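You operate a simulated robot arm through the tools that you are given. There is no shell and no other tool. Be economical: measure what you need, move in short steps, check, and stop when the job is done.

Carry out the task below with a simulated two-armed robot. There is one attempt and no reset: what you move stays moved.

## Task
Take the new fuel filter from the top of the grey bench and leave it in the blue crate. Fetch the green plug gauge and stand it on the long trestle. Count the pressure gauges on the back trestle, then put as many of the feelers from the back trestle on the top of the blue bench. Take the tee with the yellow cap on the back trestle and put it away on the long trestle. Carry the yellow tray with both arms and set it on the shelf of the steel-topped bench. Close the hinged half of the coupling. The order is free. Set down upright: new fuel filter, green plug gauge, tee with the yellow cap.

It is judged by the outcome, as a careful person would: the job done as asked, and still so three seconds after it is handed in. It fails if anything else is knocked over, pushed out of place, dropped, spilled or broken. A push-on lid holds only when it is set on centred and level and pressed home; a screw cap is set on level and turned clockwise until tight.

## Robot
Two 7-joint arms with fingered hands on one trunk, on a base that drives. Base frame: it is fixed to the floor where the robot stands at the start and does not move with it; the origin is under the middle of the robot, x ahead of it, y to its left, z up; the surface under the hand at the start is at about z = 0.86. Readings come in m, degrees, newtons and seconds.
The left shoulder is at the start at [0.2, 0.135, 0.945], the right one opposite. Places, roughly: blue crate [0.5, 0.1, 0.2]; feeler [-1, 1.75, 0.75]; green plug gauge [0.5, 0.75, 1]; hinged half of the coupling [0.5, 1.5, 1]; long trestle [-2, 0.8, 0.8]; new fuel filter [0.75, 0, 1]; pressure gauge [-1, 1.5, 1]; shelf of the steel-topped bench [0.7, 4.8, 0.2]; tee with the yellow cap (7x5x10 cm) [-1.1, 1.9, 0.8]; top of the blue bench [0.7, 2, 0.9]; yellow tray (26x18x5 cm) [-1.7, 4.8, 0.7]. Payload 4 kg a hand.
The tool frame of a hand sits at the grasp point between the pads (the TCP): z along the fingers, y along the line on which they close. The tips reach 0.025 m beyond it. Largest opening 0.088 m; the body of the gripper starts 0.029 m behind the TCP. The gripper is a hand of 4 fingers: y runs from the thumb to the fingers, the wrist lies at [-0.013, -0.106, -0.174] in the tool frame, and closing takes about 1.5 s.
Orientation is that of the tool frame in the base frame, as [roll, pitch, yaw] about the fixed x, y, z axes, in that order (R = Rz(yaw) Ry(pitch) Rx(roll)). With the fingers straight down and the wrist toward the robot, the tool's x, y and z point along [0, 1, 0], [1, 0, 0] and [0, 0, -1] of the base frame.

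## Interface
- The arms move only by the tool servo_tool. It takes "left_steps", "right_steps" or both (then of equal length, played together; a hand with none holds still); each is a list that holds one entry, the list of rows, each a list of 7 numbers: the shift along the tool's x, y, z in units of 40 mm (1.0 is 40 mm), then the turn, a rotation vector about the tool's x, y, z in units of 8 degrees (1.0 is 8 degrees), then the closure, from 0 (fully open) to 1 (shut). In form: [[[x, y, z, ax, ay, az, gripper], ...]]. A call has 1 to 12 rows; each row shifts and turns the commanded pose from where the row before left it, along the tool's axes as they then stand. A call with a number of a shift or a turn outside -1 to 1 is refused whole. A row lasts 0.2 s, in which the tool goes at most 0.05 m and 8.6 degrees; a call with a longer step from one row to the next is refused whole, and so is a gripper value outside its range. A pose out of reach is approached as far as the arm can. The call stops where the force on the tool passes 40 N (or 10 N more than at its start, if that is more) or the arm is blocked; 0.2 s more then pass. Each finger travels about 0.153 m/s and halts on what it meets, pressing with about 30 N; the grip force reading is that of the motor and also rises with nothing between the fingers. The clock runs only during rows and for 0.2 s after the last one: add rows that do not move to give the fingers time. It gives the time, the measured TCP pose, the force on the tool (base axes), the opening and the grip force at its end, in the units of the frame above (readings bear some noise), with the torque about the TCP (base axes, N m) and any sound that the robot's microphone picked up.
- Cameras (640 x 400 px; columns grow to the right, rows downward): "scene" is now at [0.1246, 0.0346, 1.5457]; the picture's right is [0.50, -0.86, 0.00], its down [-0.66, -0.39, -0.64] and it looks along [0.55, 0.32, -0.77] (base axes); focal length 294 px, centre (320, 200). "left" rides on the left gripper at [-0.064, -0.083, -0.098] in its tool frame; the picture's right is [-0.62, -0.37, 0.69], its down [0.71, -0.63, 0.30] and it looks along [0.32, 0.68, 0.65] (tool axes); focal length 265 px, centre (320, 200). "right" rides on the right gripper at [0.064, -0.083, -0.098] in its tool frame; the picture's right is [-0.62, 0.37, -0.69], its down [-0.71, -0.63, 0.31] and it looks along [-0.32, 0.68, 0.65] (tool axes); focal length 265 px, centre (320, 200). There is no depth. A picture from a camera that has moved, and an enlarged one, comes with that camera's place and axes in the base frame and with its lens. The place of the scene camera against the robot may be out by one fixed shift of up to 0.012 m in any direction.
- camera(camera): a new picture of that camera. It takes no simulated time.
- slide_trunk(by): slides the trunk up (or, below 0, down) by that many m; the arms and the scene camera ride with it, the base frame stays. It gives what a move gives, with no picture.
- steer(legs): drives the robot by 1 to 6 legs, each [ahead, left, turn to the left] in m, m and degrees, along the robot's own axes; the way and the turn of a leg run together, so that a leg with both is an arc; at most 1.5 m and 180 degrees a leg. The arms and the cameras ride along, it lands a little off, and it stops where it bumps. It gives what a move gives.
- hand_shape(shape, hand): the hand has 4 fingers and takes this shape, open, in about a second: jaw (thumb against the fingers, like two jaws); tri (thumb and two fingers); tip (a fingertip pinch); poke (one finger out to press); point (the index stretched); flat (the hand flat); cup (the hand cupped); fist (a fist). The gripper value then closes the fingers along that shape, each until it touches; the sizes above hold for jaw. It gives what a move gives, with no picture.
- head_to(pan, tilt): turns the head with the scene camera to pan (to the left, within 97 degrees either way) and tilt (down, from -29 to 69), counted from straight ahead of the robot. It gives what a move gives.
- enlarge(camera, box): a new picture of the part [left, top, right, bottom] of that camera's present view, enlarged. It takes no simulated time.
- sign_off(): hands the job in; it is judged then, once.

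Work in short steps. Places have to be worked out from the pictures, the camera data and where the tool is seen: move nearer, look again, correct. Check each grasp and each placing, and mend what went wrong. You have 186 turns and 174 pictures in all, those below and enlarged ones among them. Open the grippers and draw the arms clear of the work before you hand the job in, unless the task says otherwise.

The tools are called as a command line: name --argument value ..., lists and objects as JSON in quotes. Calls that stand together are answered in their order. servo_tool: Moves the arms, as the interface text tells. Its arguments: {"type":"object","properties":{"left_steps":{"type":"array","items":{"type":"array","items":{"type":"array","items":{"type":"number"}}}},"right_steps":{"type":"array","items":{"type":"array","items":{"type":"array","items":{"type":"number"}}}}},"required":[]} The other tools are called the same way: slide_trunk (by) slides the trunk up or down; hand_shape (shape, hand) gives the hand a shape; steer (legs) drives the base; head_to (pan, tilt) turns the head that bears the scene camera; camera (camera) takes a picture; enlarge (camera, box) takes an enlarged picture of a part of a camera's view; sign_off () hands the job in.

At the start:

```text
t: 0.0
left_tcp_pos: [0.3114, 0.403, 1.2241]
left_tcp_rot: [179.9, 0.0, 90.0]
left_force: [-0.3, 0.3, -0.5]
left_ft_torque: [0.03, 0.0, -0.02]
left_opening: 0.0875
left_gripper_force: 0.0
left_shape: jaw
right_tcp_pos: [0.6353, -0.0448, 1.1611]
right_tcp_rot: [180.0, 0.0, 90.1]
right_force: [-0.2, -0.6, 0.6]
right_ft_torque: [-0.02, 0.01, -0.01]
right_opening: 0.0875
right_gripper_force: 0.1
right_shape: jaw
trunk travel left (down, up): [-0.525, 0.245]
robot x, y, heading: [0.0006, 0.0002, 0.1]
head pan, tilt: [30.3, 50.5]
```

scene: 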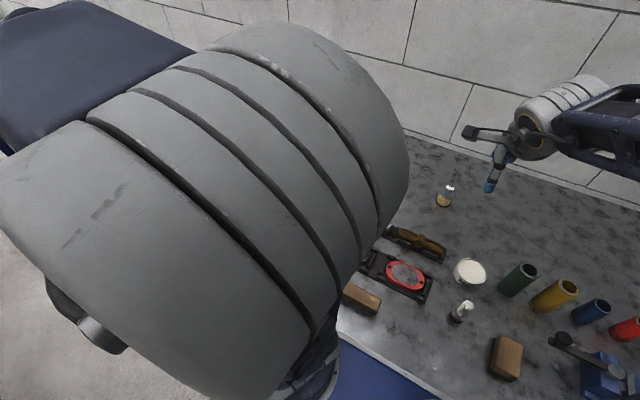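
right: 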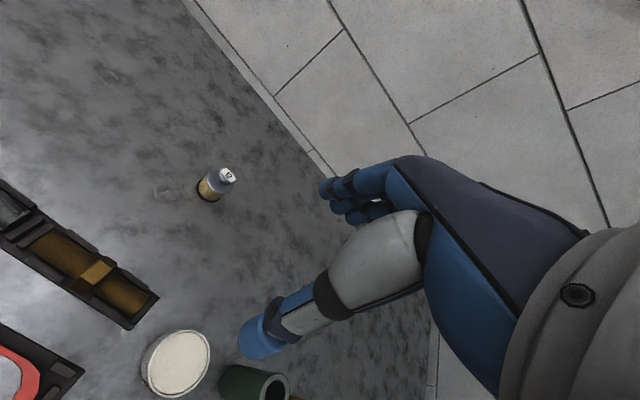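
left: 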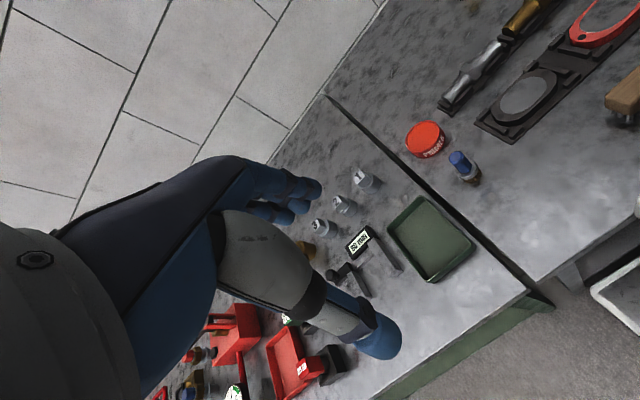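

The left forearm blocks the scene view. I turn the head to survey the area ahead and to the right.

head_to --pan -15 --tilt 50

camera --camera "scene"

head_to --pan 60 --tilt 25

camera --camera "scene"

head_to --pan 97 --tilt 20

camera --camera "scene"

```text
t: 1.1
left_tcp_pos: [0.3102, 0.4024, 1.2232]
left_tcp_rot: [179.7, 0.1, 89.9]
left_force: [-0.3, 0.0, 0.7]
left_ft_torque: [0.02, 0.01, -0.04]
left_opening: 0.0875
left_gripper_force: 0.1
left_shape: jaw
right_tcp_pos: [0.6354, -0.0455, 1.1612]
right_tcp_rot: [179.8, -0.1, 90.0]
right_force: [0.0, -0.2, -0.1]
right_ft_torque: [0.02, -0.02, 0.0]
right_opening: 0.0873
right_gripper_force: 0.2
right_shape: jaw
trunk travel left (down, up): [-0.525, 0.245]
robot x, y, heading: [0.0002, -0.0001, -0.3]
head pan, tilt: [-15.0, 50.0]
```

```text
170 pictures are left
camera scene: at [0.1324, -0.0239, 1.5462], right [-0.26, -0.97, 0.0], down [-0.74, 0.2, -0.64], along [0.62, -0.17, -0.76], focal length 294 px, centre (320, 200)
```

scene: 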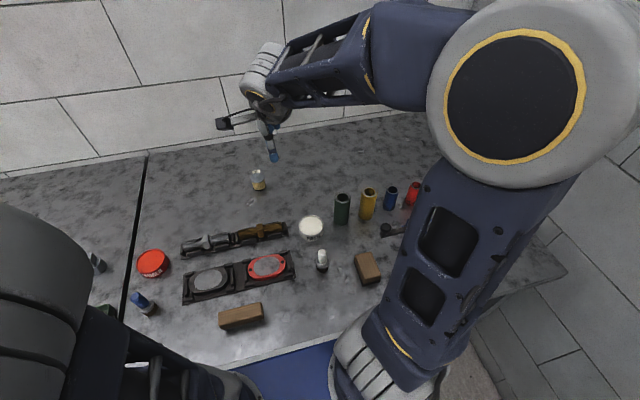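

```text
t: 2.6
left_tcp_pos: [0.3097, 0.402, 1.2233]
left_tcp_rot: [179.9, -0.1, 89.9]
left_force: [0.1, 0.5, 0.1]
left_ft_torque: [-0.01, 0.01, 0.03]
left_opening: 0.0878
left_gripper_force: 0.1
left_shape: jaw
right_tcp_pos: [0.6346, -0.0441, 1.1609]
right_tcp_rot: [179.8, -0.1, 90.0]
right_force: [-0.1, 0.4, 0.0]
right_ft_torque: [-0.02, 0.01, 0.01]
right_opening: 0.0873
right_gripper_force: 0.1
right_shape: jaw
trunk travel left (down, up): [-0.525, 0.245]
robot x, y, heading: [0.0039, -0.0029, -0.1]
head pan, tilt: [60.0, 25.0]
```

```text
169 pictures are left
camera scene: at [0.104, 0.0757, 1.5836], right [0.87, -0.5, 0.0], down [-0.21, -0.37, -0.91], along [0.45, 0.78, -0.42], focal length 294 px, centre (320, 200)
```

scene: 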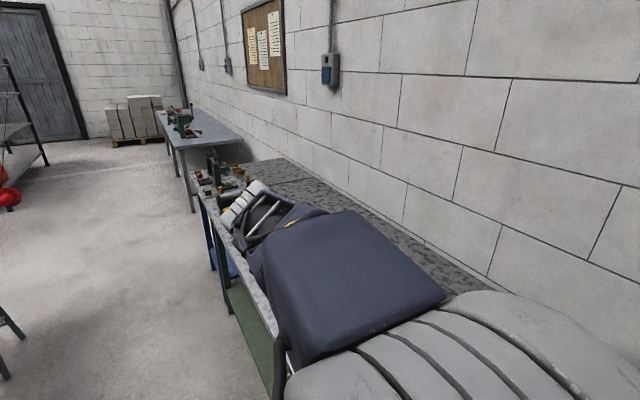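

```text
t: 3.6
left_tcp_pos: [0.3104, 0.4015, 1.2229]
left_tcp_rot: [179.9, 0.0, 90.0]
left_force: [-0.5, 0.5, 0.1]
left_ft_torque: [0.0, 0.05, 0.03]
left_opening: 0.0876
left_gripper_force: 0.1
left_shape: jaw
right_tcp_pos: [0.6347, -0.045, 1.1618]
right_tcp_rot: [179.8, 0.1, 90.0]
right_force: [-0.1, 0.8, 0.5]
right_ft_torque: [0.02, 0.01, -0.01]
right_opening: 0.0875
right_gripper_force: 0.0
right_shape: jaw
trunk travel left (down, up): [-0.525, 0.245]
robot x, y, heading: [0.0001, 0.001, -0.0]
head pan, tilt: [97.0, 20.0]
```

```text
168 pictures are left
camera scene: at [0.0466, 0.0883, 1.5916], right [0.99, 0.12, 0.0], down [0.04, -0.34, -0.94], along [-0.11, 0.93, -0.34], focal length 294 px, centre (320, 200)
```

scene: 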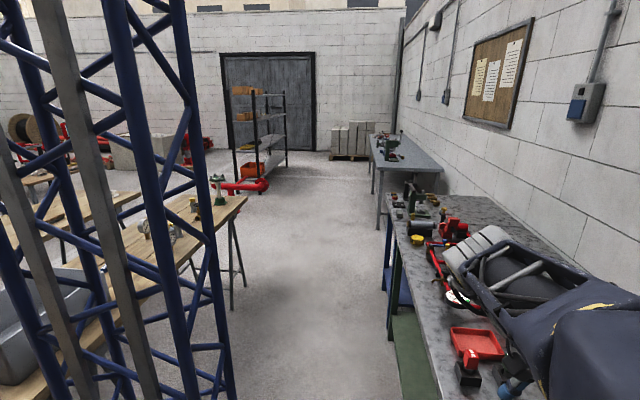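

I enlarge the grey bench region to identify the filter, pointing the head back.

head_to --pan -15 --tilt 50

enlarge --camera "scene" --box '[80, 140, 420, 350]'

enlarge --camera "left" --box '[140, 80, 640, 400]'

```text
t: 5.5
left_tcp_pos: [0.3091, 0.4017, 1.2232]
left_tcp_rot: [179.8, 0.0, 90.0]
left_force: [0.5, 0.0, 0.4]
left_ft_torque: [0.03, 0.0, -0.01]
left_opening: 0.0877
left_gripper_force: 0.0
left_shape: jaw
right_tcp_pos: [0.6349, -0.0445, 1.1622]
right_tcp_rot: [179.8, 0.0, 90.0]
right_force: [0.2, -0.6, -0.1]
right_ft_torque: [-0.05, -0.02, 0.02]
right_opening: 0.0879
right_gripper_force: 0.0
right_shape: jaw
trunk travel left (down, up): [-0.525, 0.245]
robot x, y, heading: [0.0, -0.0013, 0.2]
head pan, tilt: [-15.0, 50.0]
```

```text
1.88 times, centred on (250, 245) of scene
camera zoom: at [0.1323, -0.0239, 1.5462], right [-0.26, -0.97, 0.0], down [-0.74, 0.2, -0.65], along [0.62, -0.17, -0.76], focal length 554 px, centre (452, 115)
```

zoom: 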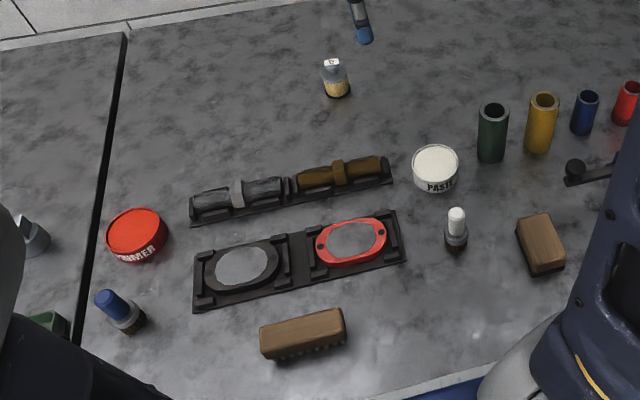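

```text
1.25 times, centred on (390, 240) of left
camera zoom: at [0.2267, 0.3371, 1.3218], right [-0.37, -0.62, -0.69], down [-0.63, 0.71, -0.31], along [0.69, 0.32, -0.65], focal length 332 px, centre (232, 150)
```

zoom: 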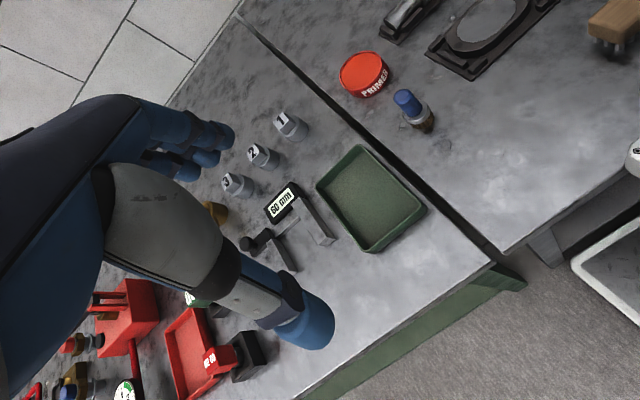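

Candidates: the small upright canister near (0.81, 0.0). I zoom on it and on the other small canisters.

enlarge --camera "right" --box '[170, 140, 270, 220]'

enlarge --camera "scene" --box '[280, 230, 360, 290]'

enlarge --camera "left" --box '[300, 80, 520, 240]'

```text
5.00 times, centred on (220, 180) of right
camera zoom: at [0.5511, 0.0184, 1.2605], right [0.37, -0.62, 0.69], down [-0.63, -0.71, -0.31], along [0.69, -0.32, -0.65], focal length 1327 px, centre (820, 300)
```

zoom: 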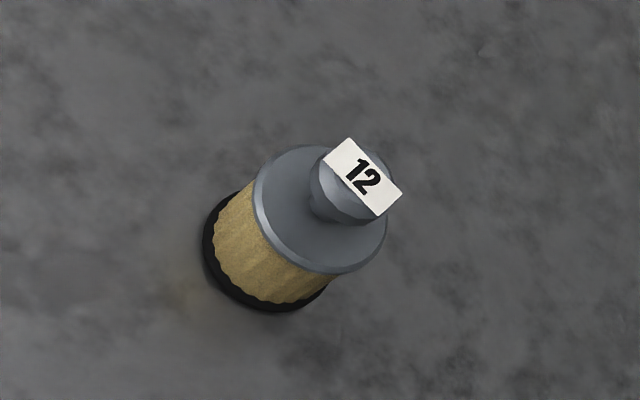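

```text
6.67 times, centred on (320, 260) of scene
camera zoom: at [0.1323, -0.0239, 1.5462], right [-0.26, -0.97, 0.0], down [-0.74, 0.2, -0.65], along [0.62, -0.17, -0.76], focal length 1964 px, centre (320, -200)
```

zoom: 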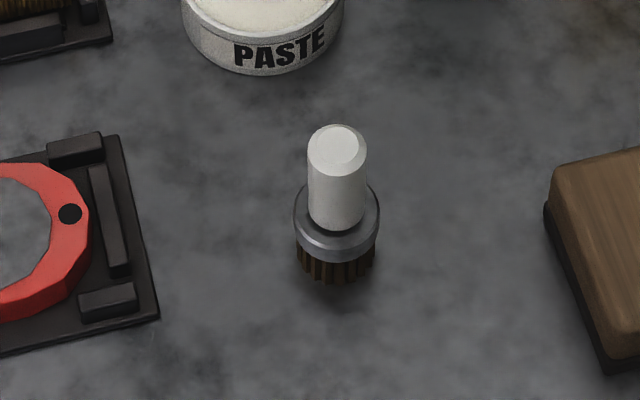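

```text
2.50 times, centred on (410, 160) of left
camera zoom: at [0.2267, 0.3371, 1.3218], right [-0.37, -0.62, -0.69], down [-0.63, 0.71, -0.31], along [0.69, 0.32, -0.65], focal length 664 px, centre (95, 300)
```

zoom: 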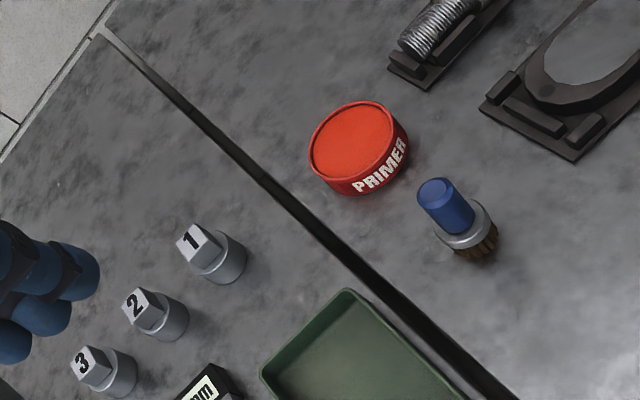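

The "12" canister with clean yellow pleats is the new filter. Next I look down for the blue crate and at the green bench further left, raising the left arm's obstruction later.

head_to --pan 0 --tilt 69

camera --camera "scene"

```text
t: 6.3
left_tcp_pos: [0.3108, 0.4016, 1.223]
left_tcp_rot: [179.8, 0.0, 90.1]
left_force: [0.1, 0.7, 0.4]
left_ft_torque: [-0.02, 0.01, 0.0]
left_opening: 0.0876
left_gripper_force: 0.1
left_shape: jaw
right_tcp_pos: [0.6348, -0.0457, 1.1611]
right_tcp_rot: [179.9, 0.0, 89.9]
right_force: [0.9, -0.7, -0.3]
right_ft_torque: [-0.04, -0.04, 0.02]
right_opening: 0.0878
right_gripper_force: 0.0
right_shape: jaw
trunk travel left (down, up): [-0.525, 0.245]
robot x, y, heading: [0.0047, 0.0039, -0.2]
head pan, tilt: [0.0, 68.8]
```

```text
162 pictures are left
camera scene: at [0.1139, -0.0041, 1.5243], right [0.0, -1.0, 0.0], down [-0.93, 0.0, -0.37], along [0.37, 0.0, -0.93], focal length 294 px, centre (320, 200)
```

scene: 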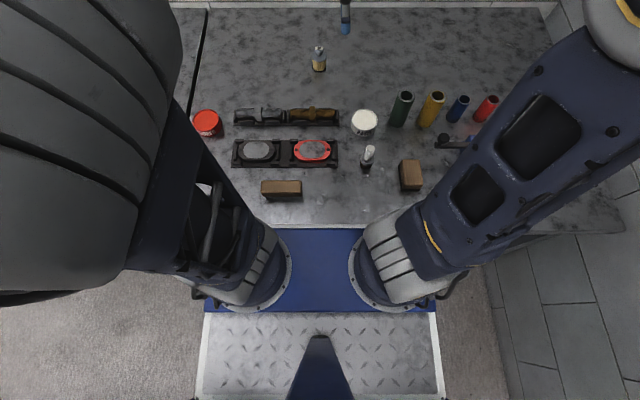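

Filter located at about (0.79, 0.00), top near z≈0.94. I move the right hand above it.

servo_tool --right_steps '[[[0.28, 0.97, 0, 0, 0, 0, 0], [0.28, 0.97, 0, 0, 0, 0, 0], [0.28, 0.97, 0, 0, 0, 0, 0], [0.28, 0.97, 0, 0, 0, 0, 0], [0, 0, 0.8, 0, 0, 0, 0], [0, 0, 0.8, 0, 0, 0, 0], [0, 0, 0.8, 0, 0, 0, 0], [0, 0, 0, 0, 0, 0, 0]]]'

camera --camera "right"

enlarge --camera "scene" --box '[260, 0, 420, 100]'

```text
t: 8.3
left_tcp_pos: [0.3096, 0.4016, 1.2235]
left_tcp_rot: [179.8, -0.1, 90.0]
left_force: [-0.8, 0.2, 0.0]
left_ft_torque: [0.03, 0.01, -0.01]
left_opening: 0.0877
left_gripper_force: 0.0
left_shape: jaw
right_tcp_pos: [0.7895, -0.0009, 1.0669]
right_tcp_rot: [179.6, 0.0, 90.1]
right_force: [0.0, -0.4, -0.1]
right_ft_torque: [-0.02, -0.04, -0.04]
right_opening: 0.0874
right_gripper_force: 0.0
right_shape: jaw
trunk travel left (down, up): [-0.525, 0.245]
robot x, y, heading: [0.0053, 0.0, 0.1]
head pan, tilt: [0.0, 68.8]
stopped in row 8 (right hand): the arm was blocked; the commanded pose is now the measured one
```

```text
161 pictures are left
camera right: at [0.7048, 0.0628, 1.1655], right [0.36, -0.62, 0.69], down [-0.63, -0.71, -0.31], along [0.69, -0.32, -0.65], focal length 265 px, centre (320, 200)
```

right: 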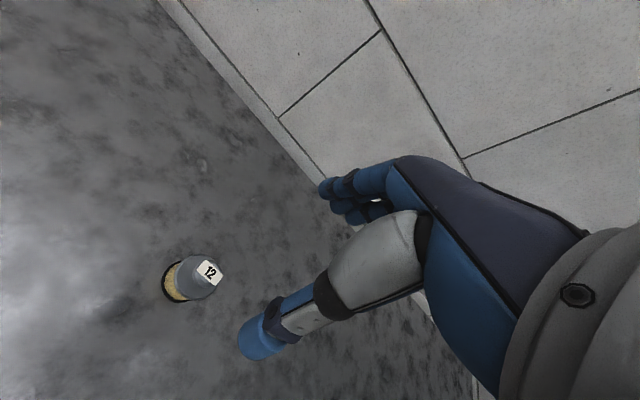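

```text
4.00 times, centred on (340, 50) of scene
camera zoom: at [0.1116, -0.0041, 1.5236], right [0.0, -1.0, 0.0], down [-0.93, 0.0, -0.37], along [0.37, 0.0, -0.93], focal length 1178 px, centre (240, 800)
```

zoom: 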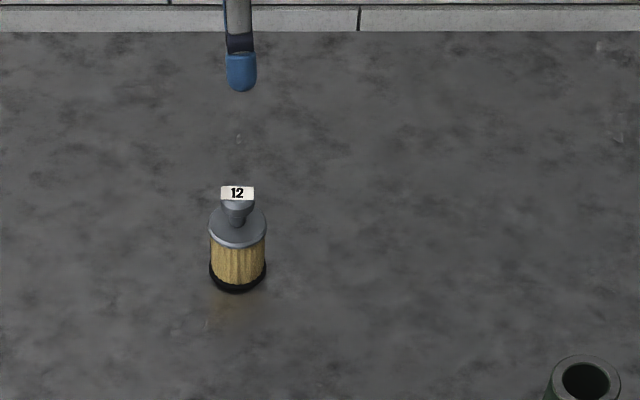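

Readings agree: filter axis ≈(0.788, 0.002), body top ≈0.908, knob top ≈0.934. I descend to TCP z≈0.912 and close.

servo_tool --right_steps '[[[0.05, 0, 0.77, 0, 0, 0, 0], [0, 0, 0.77, 0, 0, 0, 0], [0, 0, 0.77, 0, 0, 0, 0], [0, 0, 0.77, 0, 0, 0, 0], [0, 0, 0.77, 0, 0, 0, 0], [0, 0, 0, 0, 0, 0, 0.3], [0, 0, 0, 0, 0, 0, 0.6], [0, 0, 0, 0, 0, 0, 0.9], [0, 0, 0, 0, 0, 0, 1], [0, 0, 0, 0, 0, 0, 1], [0, 0, 0, 0, 0, 0, 1]]]'

camera --camera "right"

```text
t: 10.9
left_tcp_pos: [0.3097, 0.4011, 1.2239]
left_tcp_rot: [179.7, -0.1, 90.0]
left_force: [-0.1, 0.7, 0.0]
left_ft_torque: [0.01, 0.02, 0.01]
left_opening: 0.0878
left_gripper_force: 0.1
left_shape: jaw
right_tcp_pos: [0.7913, 0.0007, 0.9139]
right_tcp_rot: [179.6, 0.0, 90.0]
right_force: [-0.5, -0.7, 0.1]
right_ft_torque: [-0.01, 0.03, -0.03]
right_opening: 0.0338
right_gripper_force: 30.1
right_shape: jaw
trunk travel left (down, up): [-0.525, 0.245]
robot x, y, heading: [0.0047, 0.0018, -0.1]
head pan, tilt: [0.0, 68.8]
stopped in row 11 (right hand): the arm was blocked; the commanded pose is now the measured one
```

```text
159 pictures are left
camera right: at [0.7081, 0.0644, 1.0126], right [0.36, -0.62, 0.7], down [-0.63, -0.71, -0.31], along [0.69, -0.32, -0.65], focal length 265 px, centre (320, 200)
```

right: 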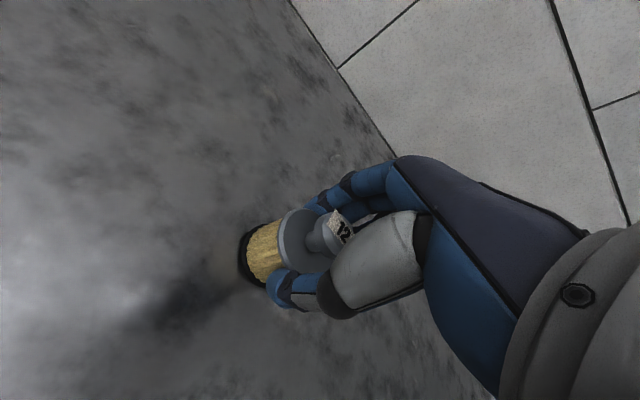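

Gripped (33 mm). I lift it and retract the arm.

servo_tool --right_steps '[[[0, 0, -0.9, 0, 0, 0, 1], [0, 0, -0.9, 0, 0, 0, 1], [0, 0, -0.9, 0, 0, 0, 1], [0, 0, -0.9, 0, 0, 0, 1], [0, 0, -0.9, 0, 0, 0, 1], [0, 0, -0.9, 0, 0, 0, 1], [0, -0.9, 0, 0, 0, 0, 1], [0, -0.9, 0, 0, 0, 0, 1], [0, -0.9, 0, 0, 0, 0, 1], [0, -0.9, 0, 0, 0, 0, 1]]]'

steer --legs '[[-0.5, 0, 0]]'

head_to --pan 0 --tilt 45

camera --camera "scene"

```text
t: 13.3
left_tcp_pos: [0.3084, 0.4022, 1.2236]
left_tcp_rot: [179.6, 0.0, 90.0]
left_force: [-0.3, 0.0, -0.3]
left_ft_torque: [0.02, -0.03, 0.01]
left_opening: 0.0877
left_gripper_force: 0.0
left_shape: jaw
right_tcp_pos: [0.6439, 0.002, 1.1299]
right_tcp_rot: [179.5, -0.1, 90.0]
right_force: [0.2, 0.5, 0.0]
right_ft_torque: [-0.03, 0.01, 0.02]
right_opening: 0.034
right_gripper_force: 30.2
right_shape: jaw
trunk travel left (down, up): [-0.525, 0.245]
robot x, y, heading: [0.0059, -0.0, -0.1]
head pan, tilt: [0.0, 68.8]
stopped in row 10 (right hand): the arm was blocked; the commanded pose is now the measured one
```

```text
t: 14.7
left_tcp_pos: [0.3067, 0.4028, 1.223]
left_tcp_rot: [179.7, -0.1, 90.4]
left_force: [0.7, -1.0, -0.6]
left_ft_torque: [0.01, -0.02, 0.01]
left_opening: 0.0879
left_gripper_force: 0.1
left_shape: jaw
right_tcp_pos: [0.6436, 0.0052, 1.13]
right_tcp_rot: [179.7, -0.1, 90.5]
right_force: [1.2, -0.8, -0.4]
right_ft_torque: [0.0, -0.04, -0.01]
right_opening: 0.0338
right_gripper_force: 30.1
right_shape: jaw
trunk travel left (down, up): [-0.525, 0.245]
robot x, y, heading: [0.0031, -0.0034, 0.5]
head pan, tilt: [0.0, 68.8]
stopped in leg 1: the robot was blocked; the commanded pose is now the measured one
```

```text
t: 15.5
left_tcp_pos: [0.3082, 0.4019, 1.2223]
left_tcp_rot: [179.8, 0.0, 90.4]
left_force: [0.3, 0.1, -0.6]
left_ft_torque: [-0.04, -0.02, -0.03]
left_opening: 0.0876
left_gripper_force: 0.0
left_shape: jaw
right_tcp_pos: [0.644, 0.0046, 1.1279]
right_tcp_rot: [179.8, 0.0, 90.5]
right_force: [-0.6, -0.4, -1.1]
right_ft_torque: [-0.03, 0.02, 0.02]
right_opening: 0.0338
right_gripper_force: 30.2
right_shape: jaw
trunk travel left (down, up): [-0.525, 0.245]
robot x, y, heading: [0.0049, 0.0011, 0.3]
head pan, tilt: [0.0, 45.0]
```

```text
158 pictures are left
camera scene: at [0.1389, -0.0051, 1.5531], right [0.01, -1.0, 0.0], down [-0.71, 0.0, -0.71], along [0.71, 0.0, -0.71], focal length 294 px, centre (320, 200)
```

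scene: 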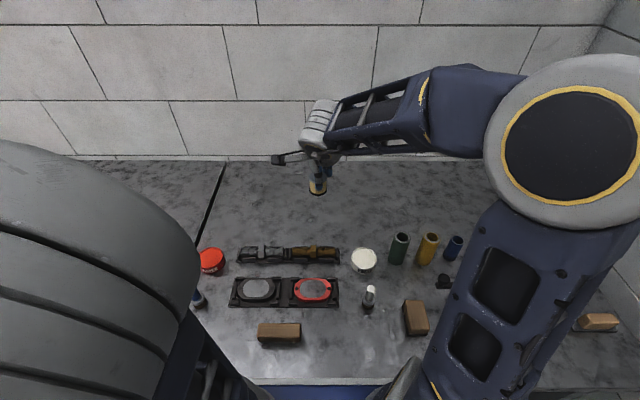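

Backing was blocked, so I look to both sides and low for what is behind.

head_to --pan 97 --tilt 50

camera --camera "scene"

head_to --pan -97 --tilt 30

camera --camera "scene"

```text
t: 17.3
left_tcp_pos: [0.3082, 0.4012, 1.2233]
left_tcp_rot: [179.8, 0.0, 90.4]
left_force: [-0.6, 0.1, 0.0]
left_ft_torque: [-0.02, 0.04, 0.0]
left_opening: 0.0877
left_gripper_force: 0.1
left_shape: jaw
right_tcp_pos: [0.6439, 0.0046, 1.1283]
right_tcp_rot: [179.8, -0.1, 90.5]
right_force: [-0.5, 0.2, -0.8]
right_ft_torque: [0.02, -0.03, 0.01]
right_opening: 0.0338
right_gripper_force: 30.2
right_shape: jaw
trunk travel left (down, up): [-0.525, 0.245]
robot x, y, heading: [0.0003, -0.0004, 0.4]
head pan, tilt: [97.0, 50.0]
```

```text
157 pictures are left
camera scene: at [0.0478, 0.0706, 1.546], right [0.99, 0.13, 0.0], down [0.1, -0.76, -0.64], along [-0.08, 0.64, -0.77], focal length 294 px, centre (320, 200)
```

scene: 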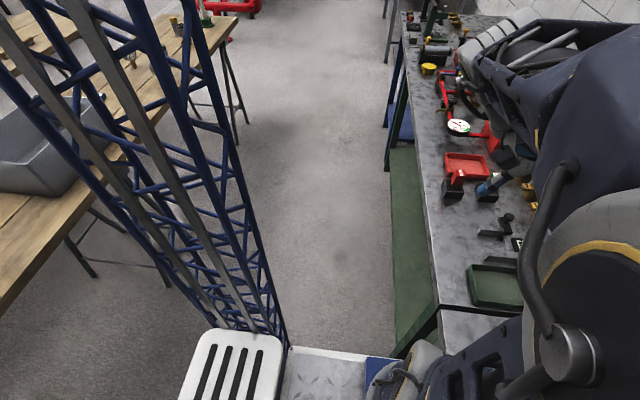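

```text
t: 20.1
left_tcp_pos: [0.3093, 0.4017, 1.2238]
left_tcp_rot: [179.7, 0.0, 90.5]
left_force: [0.8, -0.5, 0.2]
left_ft_torque: [0.02, 0.0, 0.04]
left_opening: 0.0878
left_gripper_force: 0.0
left_shape: jaw
right_tcp_pos: [0.645, 0.0051, 1.1279]
right_tcp_rot: [179.8, -0.1, 90.5]
right_force: [-0.2, 0.1, -0.9]
right_ft_torque: [0.01, -0.01, 0.0]
right_opening: 0.0337
right_gripper_force: 29.6
right_shape: jaw
trunk travel left (down, up): [-0.525, 0.245]
robot x, y, heading: [0.0045, -0.0026, 0.5]
head pan, tilt: [-97.0, 30.0]
```

```text
156 pictures are left
camera scene: at [0.0472, -0.0956, 1.5755], right [-0.99, 0.11, 0.0], down [0.06, 0.5, -0.87], along [-0.1, -0.86, -0.5], focal length 294 px, centre (320, 200)
```

scene: 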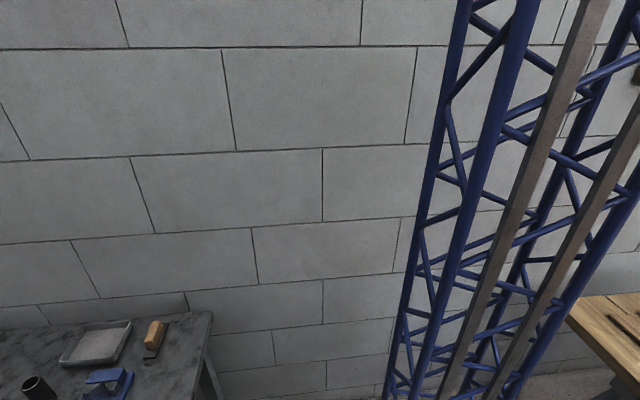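

The lattice is the robot's own mast. I retry a smaller backward move to see whether it is truly blocked.

steer --legs '[[-0.15, 0, 0]]'

head_to --pan -97 --tilt 60

camera --camera "scene"

```text
t: 21.3
left_tcp_pos: [0.3053, 0.401, 1.2233]
left_tcp_rot: [179.7, 0.0, 90.5]
left_force: [0.4, -0.6, 0.3]
left_ft_torque: [-0.01, -0.01, -0.02]
left_opening: 0.0876
left_gripper_force: 0.1
left_shape: jaw
right_tcp_pos: [0.6432, 0.0067, 1.1285]
right_tcp_rot: [179.6, -0.1, 90.7]
right_force: [0.4, -0.1, -0.6]
right_ft_torque: [-0.03, -0.02, -0.01]
right_opening: 0.0337
right_gripper_force: 30.3
right_shape: jaw
trunk travel left (down, up): [-0.525, 0.245]
robot x, y, heading: [0.0042, -0.0022, 0.6]
head pan, tilt: [-97.0, 30.0]
stopped in leg 1: the robot was blocked; the commanded pose is now the measured one
```

```text
t: 22.2
left_tcp_pos: [0.3056, 0.4019, 1.2237]
left_tcp_rot: [179.8, 0.1, 90.6]
left_force: [0.0, 0.5, -0.8]
left_ft_torque: [0.01, 0.04, 0.0]
left_opening: 0.0878
left_gripper_force: 0.1
left_shape: jaw
right_tcp_pos: [0.6443, 0.0053, 1.1277]
right_tcp_rot: [179.8, 0.0, 90.6]
right_force: [-0.9, -0.9, -1.5]
right_ft_torque: [0.0, 0.01, -0.02]
right_opening: 0.0339
right_gripper_force: 30.2
right_shape: jaw
trunk travel left (down, up): [-0.525, 0.245]
robot x, y, heading: [0.0051, -0.0033, 0.4]
head pan, tilt: [-97.0, 60.0]
```

```text
155 pictures are left
camera scene: at [0.05, -0.0728, 1.5334], right [-0.99, 0.11, 0.0], down [0.1, 0.86, -0.5], along [-0.05, -0.5, -0.87], focal length 294 px, centre (320, 200)
```

scene: 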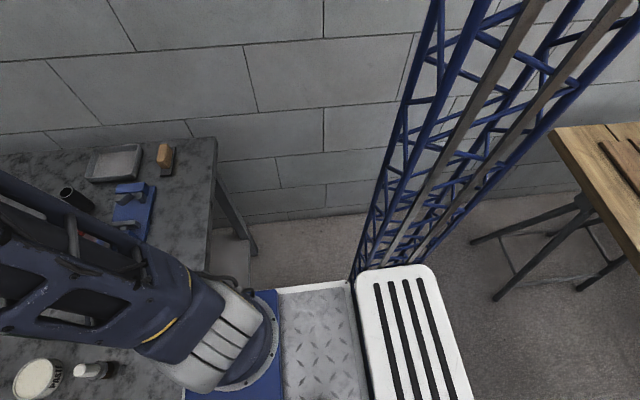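

Backing fails at once; I test a sideways move to learn what constrains the base.

steer --legs '[[0, 0.2, 0]]'

steer --legs '[[-0.1, 0, 0]]'

```text
t: 23.4
left_tcp_pos: [0.326, 0.4017, 1.2243]
left_tcp_rot: [180.0, 0.1, 88.6]
left_force: [0.6, 0.1, 0.9]
left_ft_torque: [-0.01, 0.02, 0.01]
left_opening: 0.0875
left_gripper_force: 0.0
left_shape: jaw
right_tcp_pos: [0.6505, -0.0059, 1.1275]
right_tcp_rot: [179.9, -0.2, 88.6]
right_force: [1.7, 0.0, -1.1]
right_ft_torque: [0.0, -0.04, -0.03]
right_opening: 0.0338
right_gripper_force: 30.3
right_shape: jaw
trunk travel left (down, up): [-0.525, 0.245]
robot x, y, heading: [0.0076, 0.0106, -1.7]
head pan, tilt: [-97.0, 60.0]
stopped in leg 1: the robot was blocked; the commanded pose is now the measured one
```

```text
t: 24.6
left_tcp_pos: [0.3247, 0.4011, 1.2238]
left_tcp_rot: [179.8, 0.1, 88.8]
left_force: [-0.2, 0.4, -0.5]
left_ft_torque: [0.05, -0.02, 0.02]
left_opening: 0.0876
left_gripper_force: 0.1
left_shape: jaw
right_tcp_pos: [0.6504, -0.0039, 1.1268]
right_tcp_rot: [180.0, -0.2, 88.8]
right_force: [-0.6, 0.0, -0.6]
right_ft_torque: [0.0, 0.01, -0.01]
right_opening: 0.0337
right_gripper_force: 29.6
right_shape: jaw
trunk travel left (down, up): [-0.525, 0.245]
robot x, y, heading: [0.0096, 0.0051, -1.1]
head pan, tilt: [-97.0, 60.0]
stopped in leg 1: the robot was blocked; the commanded pose is now the measured one
```

The base is caught on something near. I look down at the front left and front right corners.

head_to --pan 55 --tilt 69

camera --camera "scene"

head_to --pan -55 --tilt 69

camera --camera "scene"

camera --camera "right"

camera --camera "left"

```text
t: 27.0
left_tcp_pos: [0.3253, 0.4007, 1.224]
left_tcp_rot: [179.9, 0.0, 88.9]
left_force: [0.4, 1.5, 0.5]
left_ft_torque: [-0.01, 0.01, 0.02]
left_opening: 0.0879
left_gripper_force: 0.1
left_shape: jaw
right_tcp_pos: [0.6511, -0.0042, 1.1278]
right_tcp_rot: [180.0, -0.1, 88.9]
right_force: [0.5, -0.2, -0.7]
right_ft_torque: [0.03, 0.04, 0.02]
right_opening: 0.0337
right_gripper_force: 29.9
right_shape: jaw
trunk travel left (down, up): [-0.525, 0.245]
robot x, y, heading: [0.0097, 0.0055, -1.1]
head pan, tilt: [55.0, 68.8]
```

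```text
154 pictures are left
camera scene: at [0.0979, 0.0461, 1.5243], right [0.81, -0.59, 0.0], down [-0.55, -0.75, -0.36], along [0.22, 0.29, -0.93], focal length 294 px, centre (320, 200)
```

scene: 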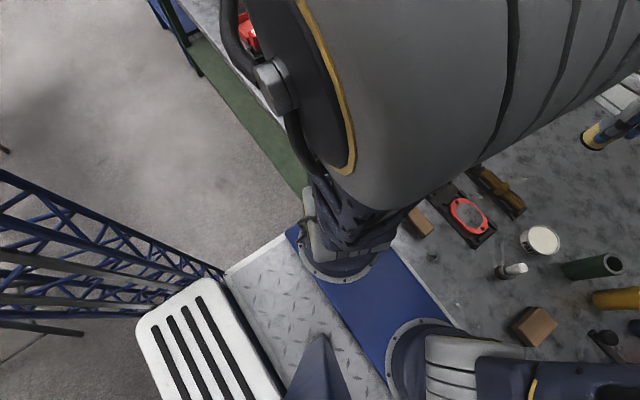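

```text
t: 28.8
left_tcp_pos: [0.3253, 0.4023, 1.2238]
left_tcp_rot: [179.9, -0.1, 88.9]
left_force: [0.2, 0.1, 0.4]
left_ft_torque: [-0.04, -0.01, 0.0]
left_opening: 0.0878
left_gripper_force: 0.0
left_shape: jaw
right_tcp_pos: [0.6515, -0.0041, 1.1264]
right_tcp_rot: [179.9, 0.0, 88.8]
right_force: [-0.2, 0.7, -1.2]
right_ft_torque: [0.0, 0.01, 0.04]
right_opening: 0.0336
right_gripper_force: 30.2
right_shape: jaw
trunk travel left (down, up): [-0.525, 0.245]
robot x, y, heading: [0.008, 0.0051, -1.3]
head pan, tilt: [-55.0, 68.8]
```

```text
153 pictures are left
camera scene: at [0.0961, -0.0454, 1.5243], right [-0.83, -0.56, 0.0], down [-0.52, 0.77, -0.36], along [0.2, -0.3, -0.93], focal length 294 px, centre (320, 200)
```

scene: 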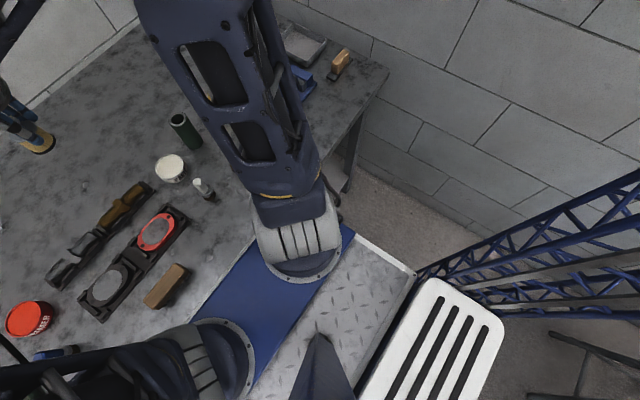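

```text
152 pictures are left
camera right: at [0.5691, 0.0605, 1.2265], right [0.36, -0.63, 0.69], down [-0.64, -0.7, -0.31], along [0.68, -0.34, -0.65], focal length 265 px, centre (320, 200)
```

right: 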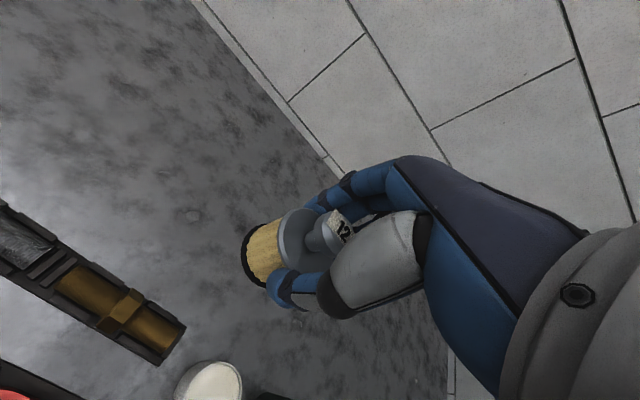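

```text
151 pictures are left
camera left: at [0.24, 0.3382, 1.3221], right [-0.38, -0.61, -0.69], down [-0.62, 0.73, -0.31], along [0.69, 0.31, -0.65], focal length 265 px, centre (320, 200)
```

left: 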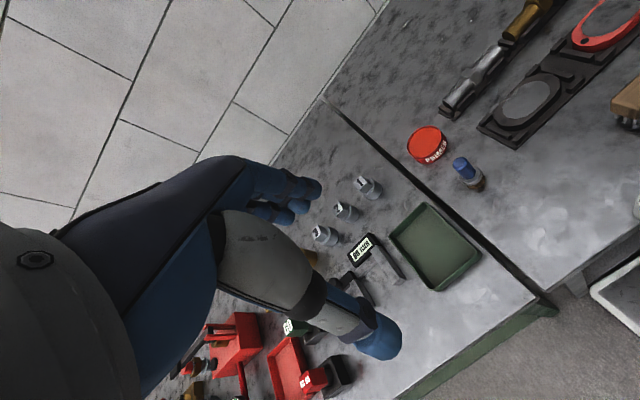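

The deck carrying the shoulders (z≈0.83) sits at the bench edge. I lower the trunk a little in case its edge is caught, then try backing again.

slide_trunk --by -0.05

steer --legs '[[-0.1, 0, 0]]'

```text
t: 30.0
left_tcp_pos: [0.3264, 0.4014, 1.2252]
left_tcp_rot: [179.9, 0.1, 88.9]
left_force: [-0.1, -0.2, 0.6]
left_ft_torque: [-0.02, 0.01, 0.01]
left_opening: 0.088
left_gripper_force: 0.0
left_shape: jaw
right_tcp_pos: [0.6501, -0.0041, 1.1282]
right_tcp_rot: [-179.9, -0.3, 88.9]
right_force: [-1.0, 1.1, -1.3]
right_ft_torque: [-0.04, 0.01, 0.03]
right_opening: 0.0337
right_gripper_force: 29.6
right_shape: jaw
trunk travel left (down, up): [-0.549, 0.221]
robot x, y, heading: [0.009, 0.0066, -1.1]
head pan, tilt: [-55.0, 68.8]
stopped: the arm was blocked; the commanded pose is now the measured one
```

```text
t: 31.1
left_tcp_pos: [0.226, 0.4043, 1.2237]
left_tcp_rot: [-180.0, 0.0, 89.0]
left_force: [-1.3, -0.1, 0.4]
left_ft_torque: [0.01, 0.01, 0.03]
left_opening: 0.0878
left_gripper_force: 0.0
left_shape: jaw
right_tcp_pos: [0.5535, 0.0005, 1.1251]
right_tcp_rot: [-179.9, -0.1, 89.0]
right_force: [-0.2, 0.4, -1.0]
right_ft_torque: [-0.01, -0.03, 0.0]
right_opening: 0.0336
right_gripper_force: 29.7
right_shape: jaw
trunk travel left (down, up): [-0.549, 0.221]
robot x, y, heading: [-0.0904, 0.0093, -1.0]
head pan, tilt: [-55.0, 68.8]
```

Backing works now. I back up another 0.25 m, straighten, and look for the crate.

steer --legs '[[-0.25, 0, 1]]'

head_to --pan 0 --tilt 50

camera --camera "scene"

```text
t: 32.9
left_tcp_pos: [-0.0269, 0.4117, 1.2223]
left_tcp_rot: [-179.9, 0.1, 90.3]
left_force: [-0.1, -0.4, -0.5]
left_ft_torque: [-0.05, 0.02, 0.03]
left_opening: 0.0876
left_gripper_force: 0.0
left_shape: jaw
right_tcp_pos: [0.3076, 0.0125, 1.1252]
right_tcp_rot: [-179.9, -0.1, 90.2]
right_force: [0.0, 0.6, 0.3]
right_ft_torque: [-0.03, 0.03, 0.0]
right_opening: 0.0332
right_gripper_force: 30.1
right_shape: jaw
trunk travel left (down, up): [-0.549, 0.221]
robot x, y, heading: [-0.3408, 0.0143, 0.3]
head pan, tilt: [-55.0, 68.8]
```

```text
t: 34.1
left_tcp_pos: [-0.027, 0.4122, 1.2233]
left_tcp_rot: [-180.0, 0.0, 90.1]
left_force: [0.5, -0.1, -0.5]
left_ft_torque: [-0.02, 0.0, -0.01]
left_opening: 0.0878
left_gripper_force: 0.0
left_shape: jaw
right_tcp_pos: [0.3094, 0.0129, 1.1256]
right_tcp_rot: [-179.9, -0.2, 90.1]
right_force: [-0.1, 0.0, -1.0]
right_ft_torque: [0.02, -0.01, -0.04]
right_opening: 0.0334
right_gripper_force: 29.7
right_shape: jaw
trunk travel left (down, up): [-0.549, 0.221]
robot x, y, heading: [-0.3356, 0.0105, 0.0]
head pan, tilt: [0.0, 50.0]
```

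```text
150 pictures are left
camera scene: at [-0.1996, 0.006, 1.5458], right [0.0, -1.0, 0.0], down [-0.77, 0.0, -0.64], along [0.64, 0.0, -0.77], focal length 294 px, centre (320, 200)
```

scene: 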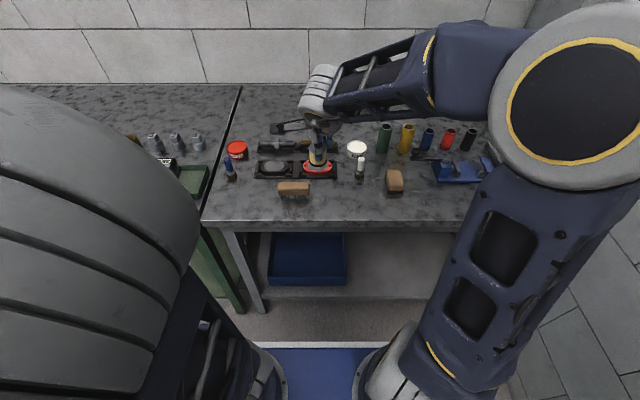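

The crate stands on the lower shelf near y≈0.06, front about x≈0.41. I retract the right hand clear of the bench edge before lowering the trunk.

servo_tool --right_steps '[[[-0.3, -0.9, 0, 0, 0, 0, 1], [-0.3, -0.9, 0, 0, 0, 0, 1], [-0.3, -0.9, 0, 0, 0, 0, 1], [-0.3, -0.9, 0, 0, 0, 0, 1], [-0.3, -0.4, 0, 0, 0, 0, 1]]]'

steer --legs '[[-0.1, 0, 0]]'

slide_trunk --by -0.25

head_to --pan 0 --tilt 35

camera --camera "scene"

```text
t: 35.3
left_tcp_pos: [-0.0265, 0.4127, 1.2231]
left_tcp_rot: [-180.0, 0.1, 90.2]
left_force: [0.1, -0.1, 0.3]
left_ft_torque: [0.03, 0.0, -0.03]
left_opening: 0.0878
left_gripper_force: 0.1
left_shape: jaw
right_tcp_pos: [0.1469, -0.0457, 1.1248]
right_tcp_rot: [179.9, -0.2, 90.1]
right_force: [0.2, -0.3, -0.4]
right_ft_torque: [-0.02, -0.02, -0.01]
right_opening: 0.0337
right_gripper_force: 30.6
right_shape: jaw
trunk travel left (down, up): [-0.549, 0.221]
robot x, y, heading: [-0.3341, 0.0109, -0.1]
head pan, tilt: [0.0, 50.0]
```

```text
t: 36.5
left_tcp_pos: [-0.1243, 0.4113, 1.2225]
left_tcp_rot: [180.0, 0.0, 90.1]
left_force: [-0.4, 0.0, 0.6]
left_ft_torque: [-0.01, -0.01, -0.02]
left_opening: 0.0877
left_gripper_force: 0.0
left_shape: jaw
right_tcp_pos: [0.0505, -0.0466, 1.1248]
right_tcp_rot: [-179.9, -0.1, 90.1]
right_force: [-0.7, -0.4, -1.1]
right_ft_torque: [0.0, -0.02, 0.02]
right_opening: 0.0338
right_gripper_force: 29.7
right_shape: jaw
trunk travel left (down, up): [-0.549, 0.221]
robot x, y, heading: [-0.4356, 0.0096, -0.0]
head pan, tilt: [0.0, 50.0]
```

```text
t: 39.1
left_tcp_pos: [-0.1239, 0.4122, 0.9736]
left_tcp_rot: [180.0, -0.1, 90.1]
left_force: [-0.8, -0.1, -1.0]
left_ft_torque: [0.0, 0.01, 0.01]
left_opening: 0.0879
left_gripper_force: 0.1
left_shape: jaw
right_tcp_pos: [0.0496, -0.0453, 0.8739]
right_tcp_rot: [-179.9, -0.2, 90.0]
right_force: [0.8, 0.4, -1.4]
right_ft_torque: [-0.01, 0.01, 0.0]
right_opening: 0.0336
right_gripper_force: 30.0
right_shape: jaw
trunk travel left (down, up): [-0.299, 0.471]
robot x, y, heading: [-0.4321, 0.0098, -0.1]
head pan, tilt: [0.0, 50.0]
```

```text
t: 39.8
left_tcp_pos: [-0.1226, 0.4119, 0.9726]
left_tcp_rot: [-180.0, 0.0, 90.1]
left_force: [-0.7, -0.3, -0.4]
left_ft_torque: [0.01, 0.02, 0.0]
left_opening: 0.0876
left_gripper_force: 0.0
left_shape: jaw
right_tcp_pos: [0.0499, -0.0453, 0.8745]
right_tcp_rot: [-179.8, -0.1, 90.0]
right_force: [0.8, 0.1, -0.8]
right_ft_torque: [-0.01, 0.03, 0.0]
right_opening: 0.0336
right_gripper_force: 30.1
right_shape: jaw
trunk travel left (down, up): [-0.299, 0.471]
robot x, y, heading: [-0.4342, 0.0098, 0.4]
head pan, tilt: [0.0, 35.0]
```

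```text
149 pictures are left
camera scene: at [-0.2869, 0.0058, 1.3174], right [0.0, -1.0, 0.0], down [-0.57, 0.0, -0.82], along [0.82, 0.0, -0.57], focal length 294 px, centre (320, 200)
```

scene: 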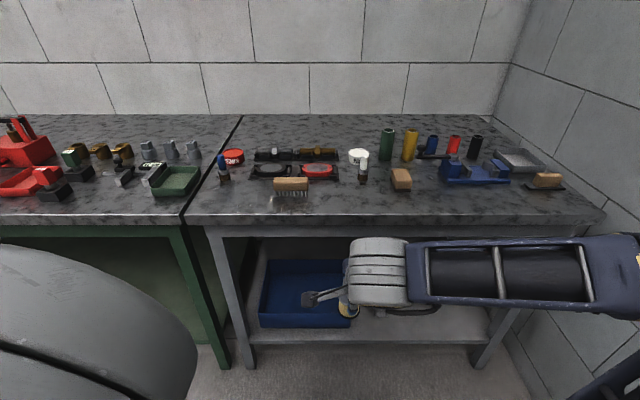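

Shelf z≈0.24; crate spans roughly x 0.38–0.65, y −0.12–0.25. I lower the trunk further, then the hand, and look closer.

slide_trunk --by -0.25

servo_tool --right_steps '[[[0.4, 0, 0.8, 0, 0, 0, 1], [0.4, 0, 0.8, 0, 0, 0, 1], [0.4, 0, 0.8, 0, 0, 0, 1], [0.4, 0, 0.8, 0, 0, 0, 1], [0.4, 0, 0.8, 0, 0, 0, 1], [0.4, 0.5, 0, 0, 0, 0, 1], [0.4, 0.5, 0, 0, 0, 0, 1]]]'

camera --camera "scene"

camera --camera "right"

```text
t: 42.4
left_tcp_pos: [-0.1247, 0.4108, 0.7223]
left_tcp_rot: [180.0, 0.0, 90.0]
left_force: [0.4, 0.5, 0.7]
left_ft_torque: [-0.02, 0.0, -0.01]
left_opening: 0.0874
left_gripper_force: 0.1
left_shape: jaw
right_tcp_pos: [0.0496, -0.0462, 0.6243]
right_tcp_rot: [-179.9, 0.0, 90.2]
right_force: [-0.2, -0.9, -0.5]
right_ft_torque: [-0.01, 0.03, -0.01]
right_opening: 0.0337
right_gripper_force: 30.5
right_shape: jaw
trunk travel left (down, up): [-0.049, 0.721]
robot x, y, heading: [-0.4329, 0.0126, 0.2]
head pan, tilt: [0.0, 35.0]
```

```text
t: 44.0
left_tcp_pos: [-0.1237, 0.4102, 0.7235]
left_tcp_rot: [-180.0, 0.1, 90.1]
left_force: [-0.1, -0.6, -0.6]
left_ft_torque: [0.01, 0.03, -0.01]
left_opening: 0.0879
left_gripper_force: 0.1
left_shape: jaw
right_tcp_pos: [0.1141, 0.0834, 0.4844]
right_tcp_rot: [-179.9, -0.2, 90.1]
right_force: [0.0, 0.7, -0.6]
right_ft_torque: [0.0, 0.0, -0.01]
right_opening: 0.0336
right_gripper_force: 30.1
right_shape: jaw
right hand out of reach, approached as far as the arm can: row 1, 2, 3, 4
trunk travel left (down, up): [-0.049, 0.721]
robot x, y, heading: [-0.4352, 0.0103, 0.4]
head pan, tilt: [0.0, 35.0]
```

```text
148 pictures are left
camera scene: at [-0.2869, 0.0057, 1.0675], right [0.0, -1.0, 0.0], down [-0.57, 0.0, -0.82], along [0.82, 0.0, -0.57], focal length 294 px, centre (320, 200)
```

scene: 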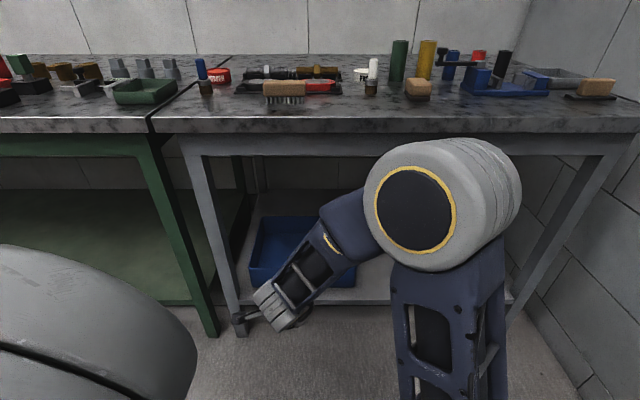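

```text
147 pictures are left
camera right: at [0.0307, 0.1469, 0.5841], right [0.37, -0.62, 0.69], down [-0.63, -0.71, -0.31], along [0.68, -0.32, -0.66], focal length 265 px, centre (320, 200)
```

right: 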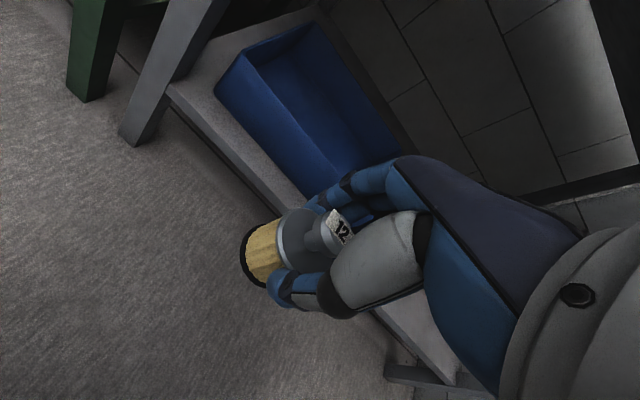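

Crate rim ≈0.33, interior centre ≈(0.5, 0.07). The elbow sticks out, so I extend the hand first (which lowers the elbow) before driving.

servo_tool --right_steps '[[[0, 0.9, 0, 0, 0, 0, 1], [0, 0.9, 0, 0, 0, 0, 1], [0, 0.9, 0, 0, 0, 0, 1], [0, 0.9, 0, 0, 0, 0, 1], [0, 0.9, 0, 0, 0, 0, 1], [0, 0.9, 0, 0, 0, 0, 1], [0, 0.9, 0, 0, 0, 0, 1], [0, 0.9, 0, 0, 0, 0, 1]]]'

camera --camera "scene"

camera --camera "right"

```text
t: 45.8
left_tcp_pos: [-0.125, 0.4122, 0.7236]
left_tcp_rot: [-180.0, 0.1, 90.1]
left_force: [-0.2, 0.3, 0.7]
left_ft_torque: [0.01, 0.02, 0.01]
left_opening: 0.0877
left_gripper_force: 0.1
left_shape: jaw
right_tcp_pos: [0.4005, 0.0839, 0.481]
right_tcp_rot: [-179.9, -0.1, 90.2]
right_force: [-0.5, -0.6, -0.6]
right_ft_torque: [-0.04, 0.0, 0.0]
right_opening: 0.0333
right_gripper_force: 29.9
right_shape: jaw
trunk travel left (down, up): [-0.049, 0.721]
robot x, y, heading: [-0.4337, 0.0121, 0.2]
head pan, tilt: [0.0, 35.0]
```

```text
146 pictures are left
camera scene: at [-0.2869, 0.0058, 1.0675], right [0.0, -1.0, 0.0], down [-0.57, 0.0, -0.82], along [0.82, 0.0, -0.57], focal length 294 px, centre (320, 200)
```

scene: 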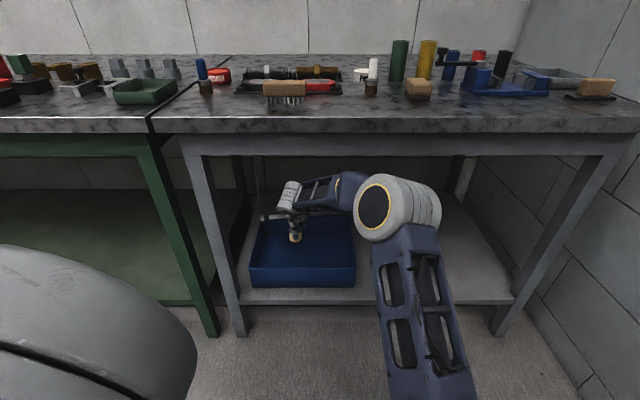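

```text
145 pictures are left
camera right: at [0.3173, 0.1474, 0.5801], right [0.37, -0.62, 0.69], down [-0.63, -0.71, -0.31], along [0.68, -0.32, -0.66], focal length 265 px, centre (320, 200)
```

right: 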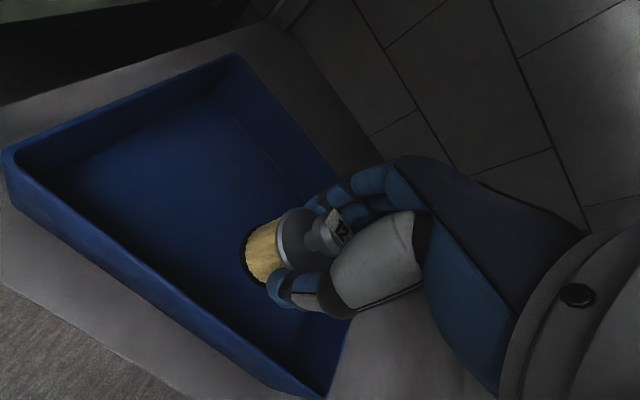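

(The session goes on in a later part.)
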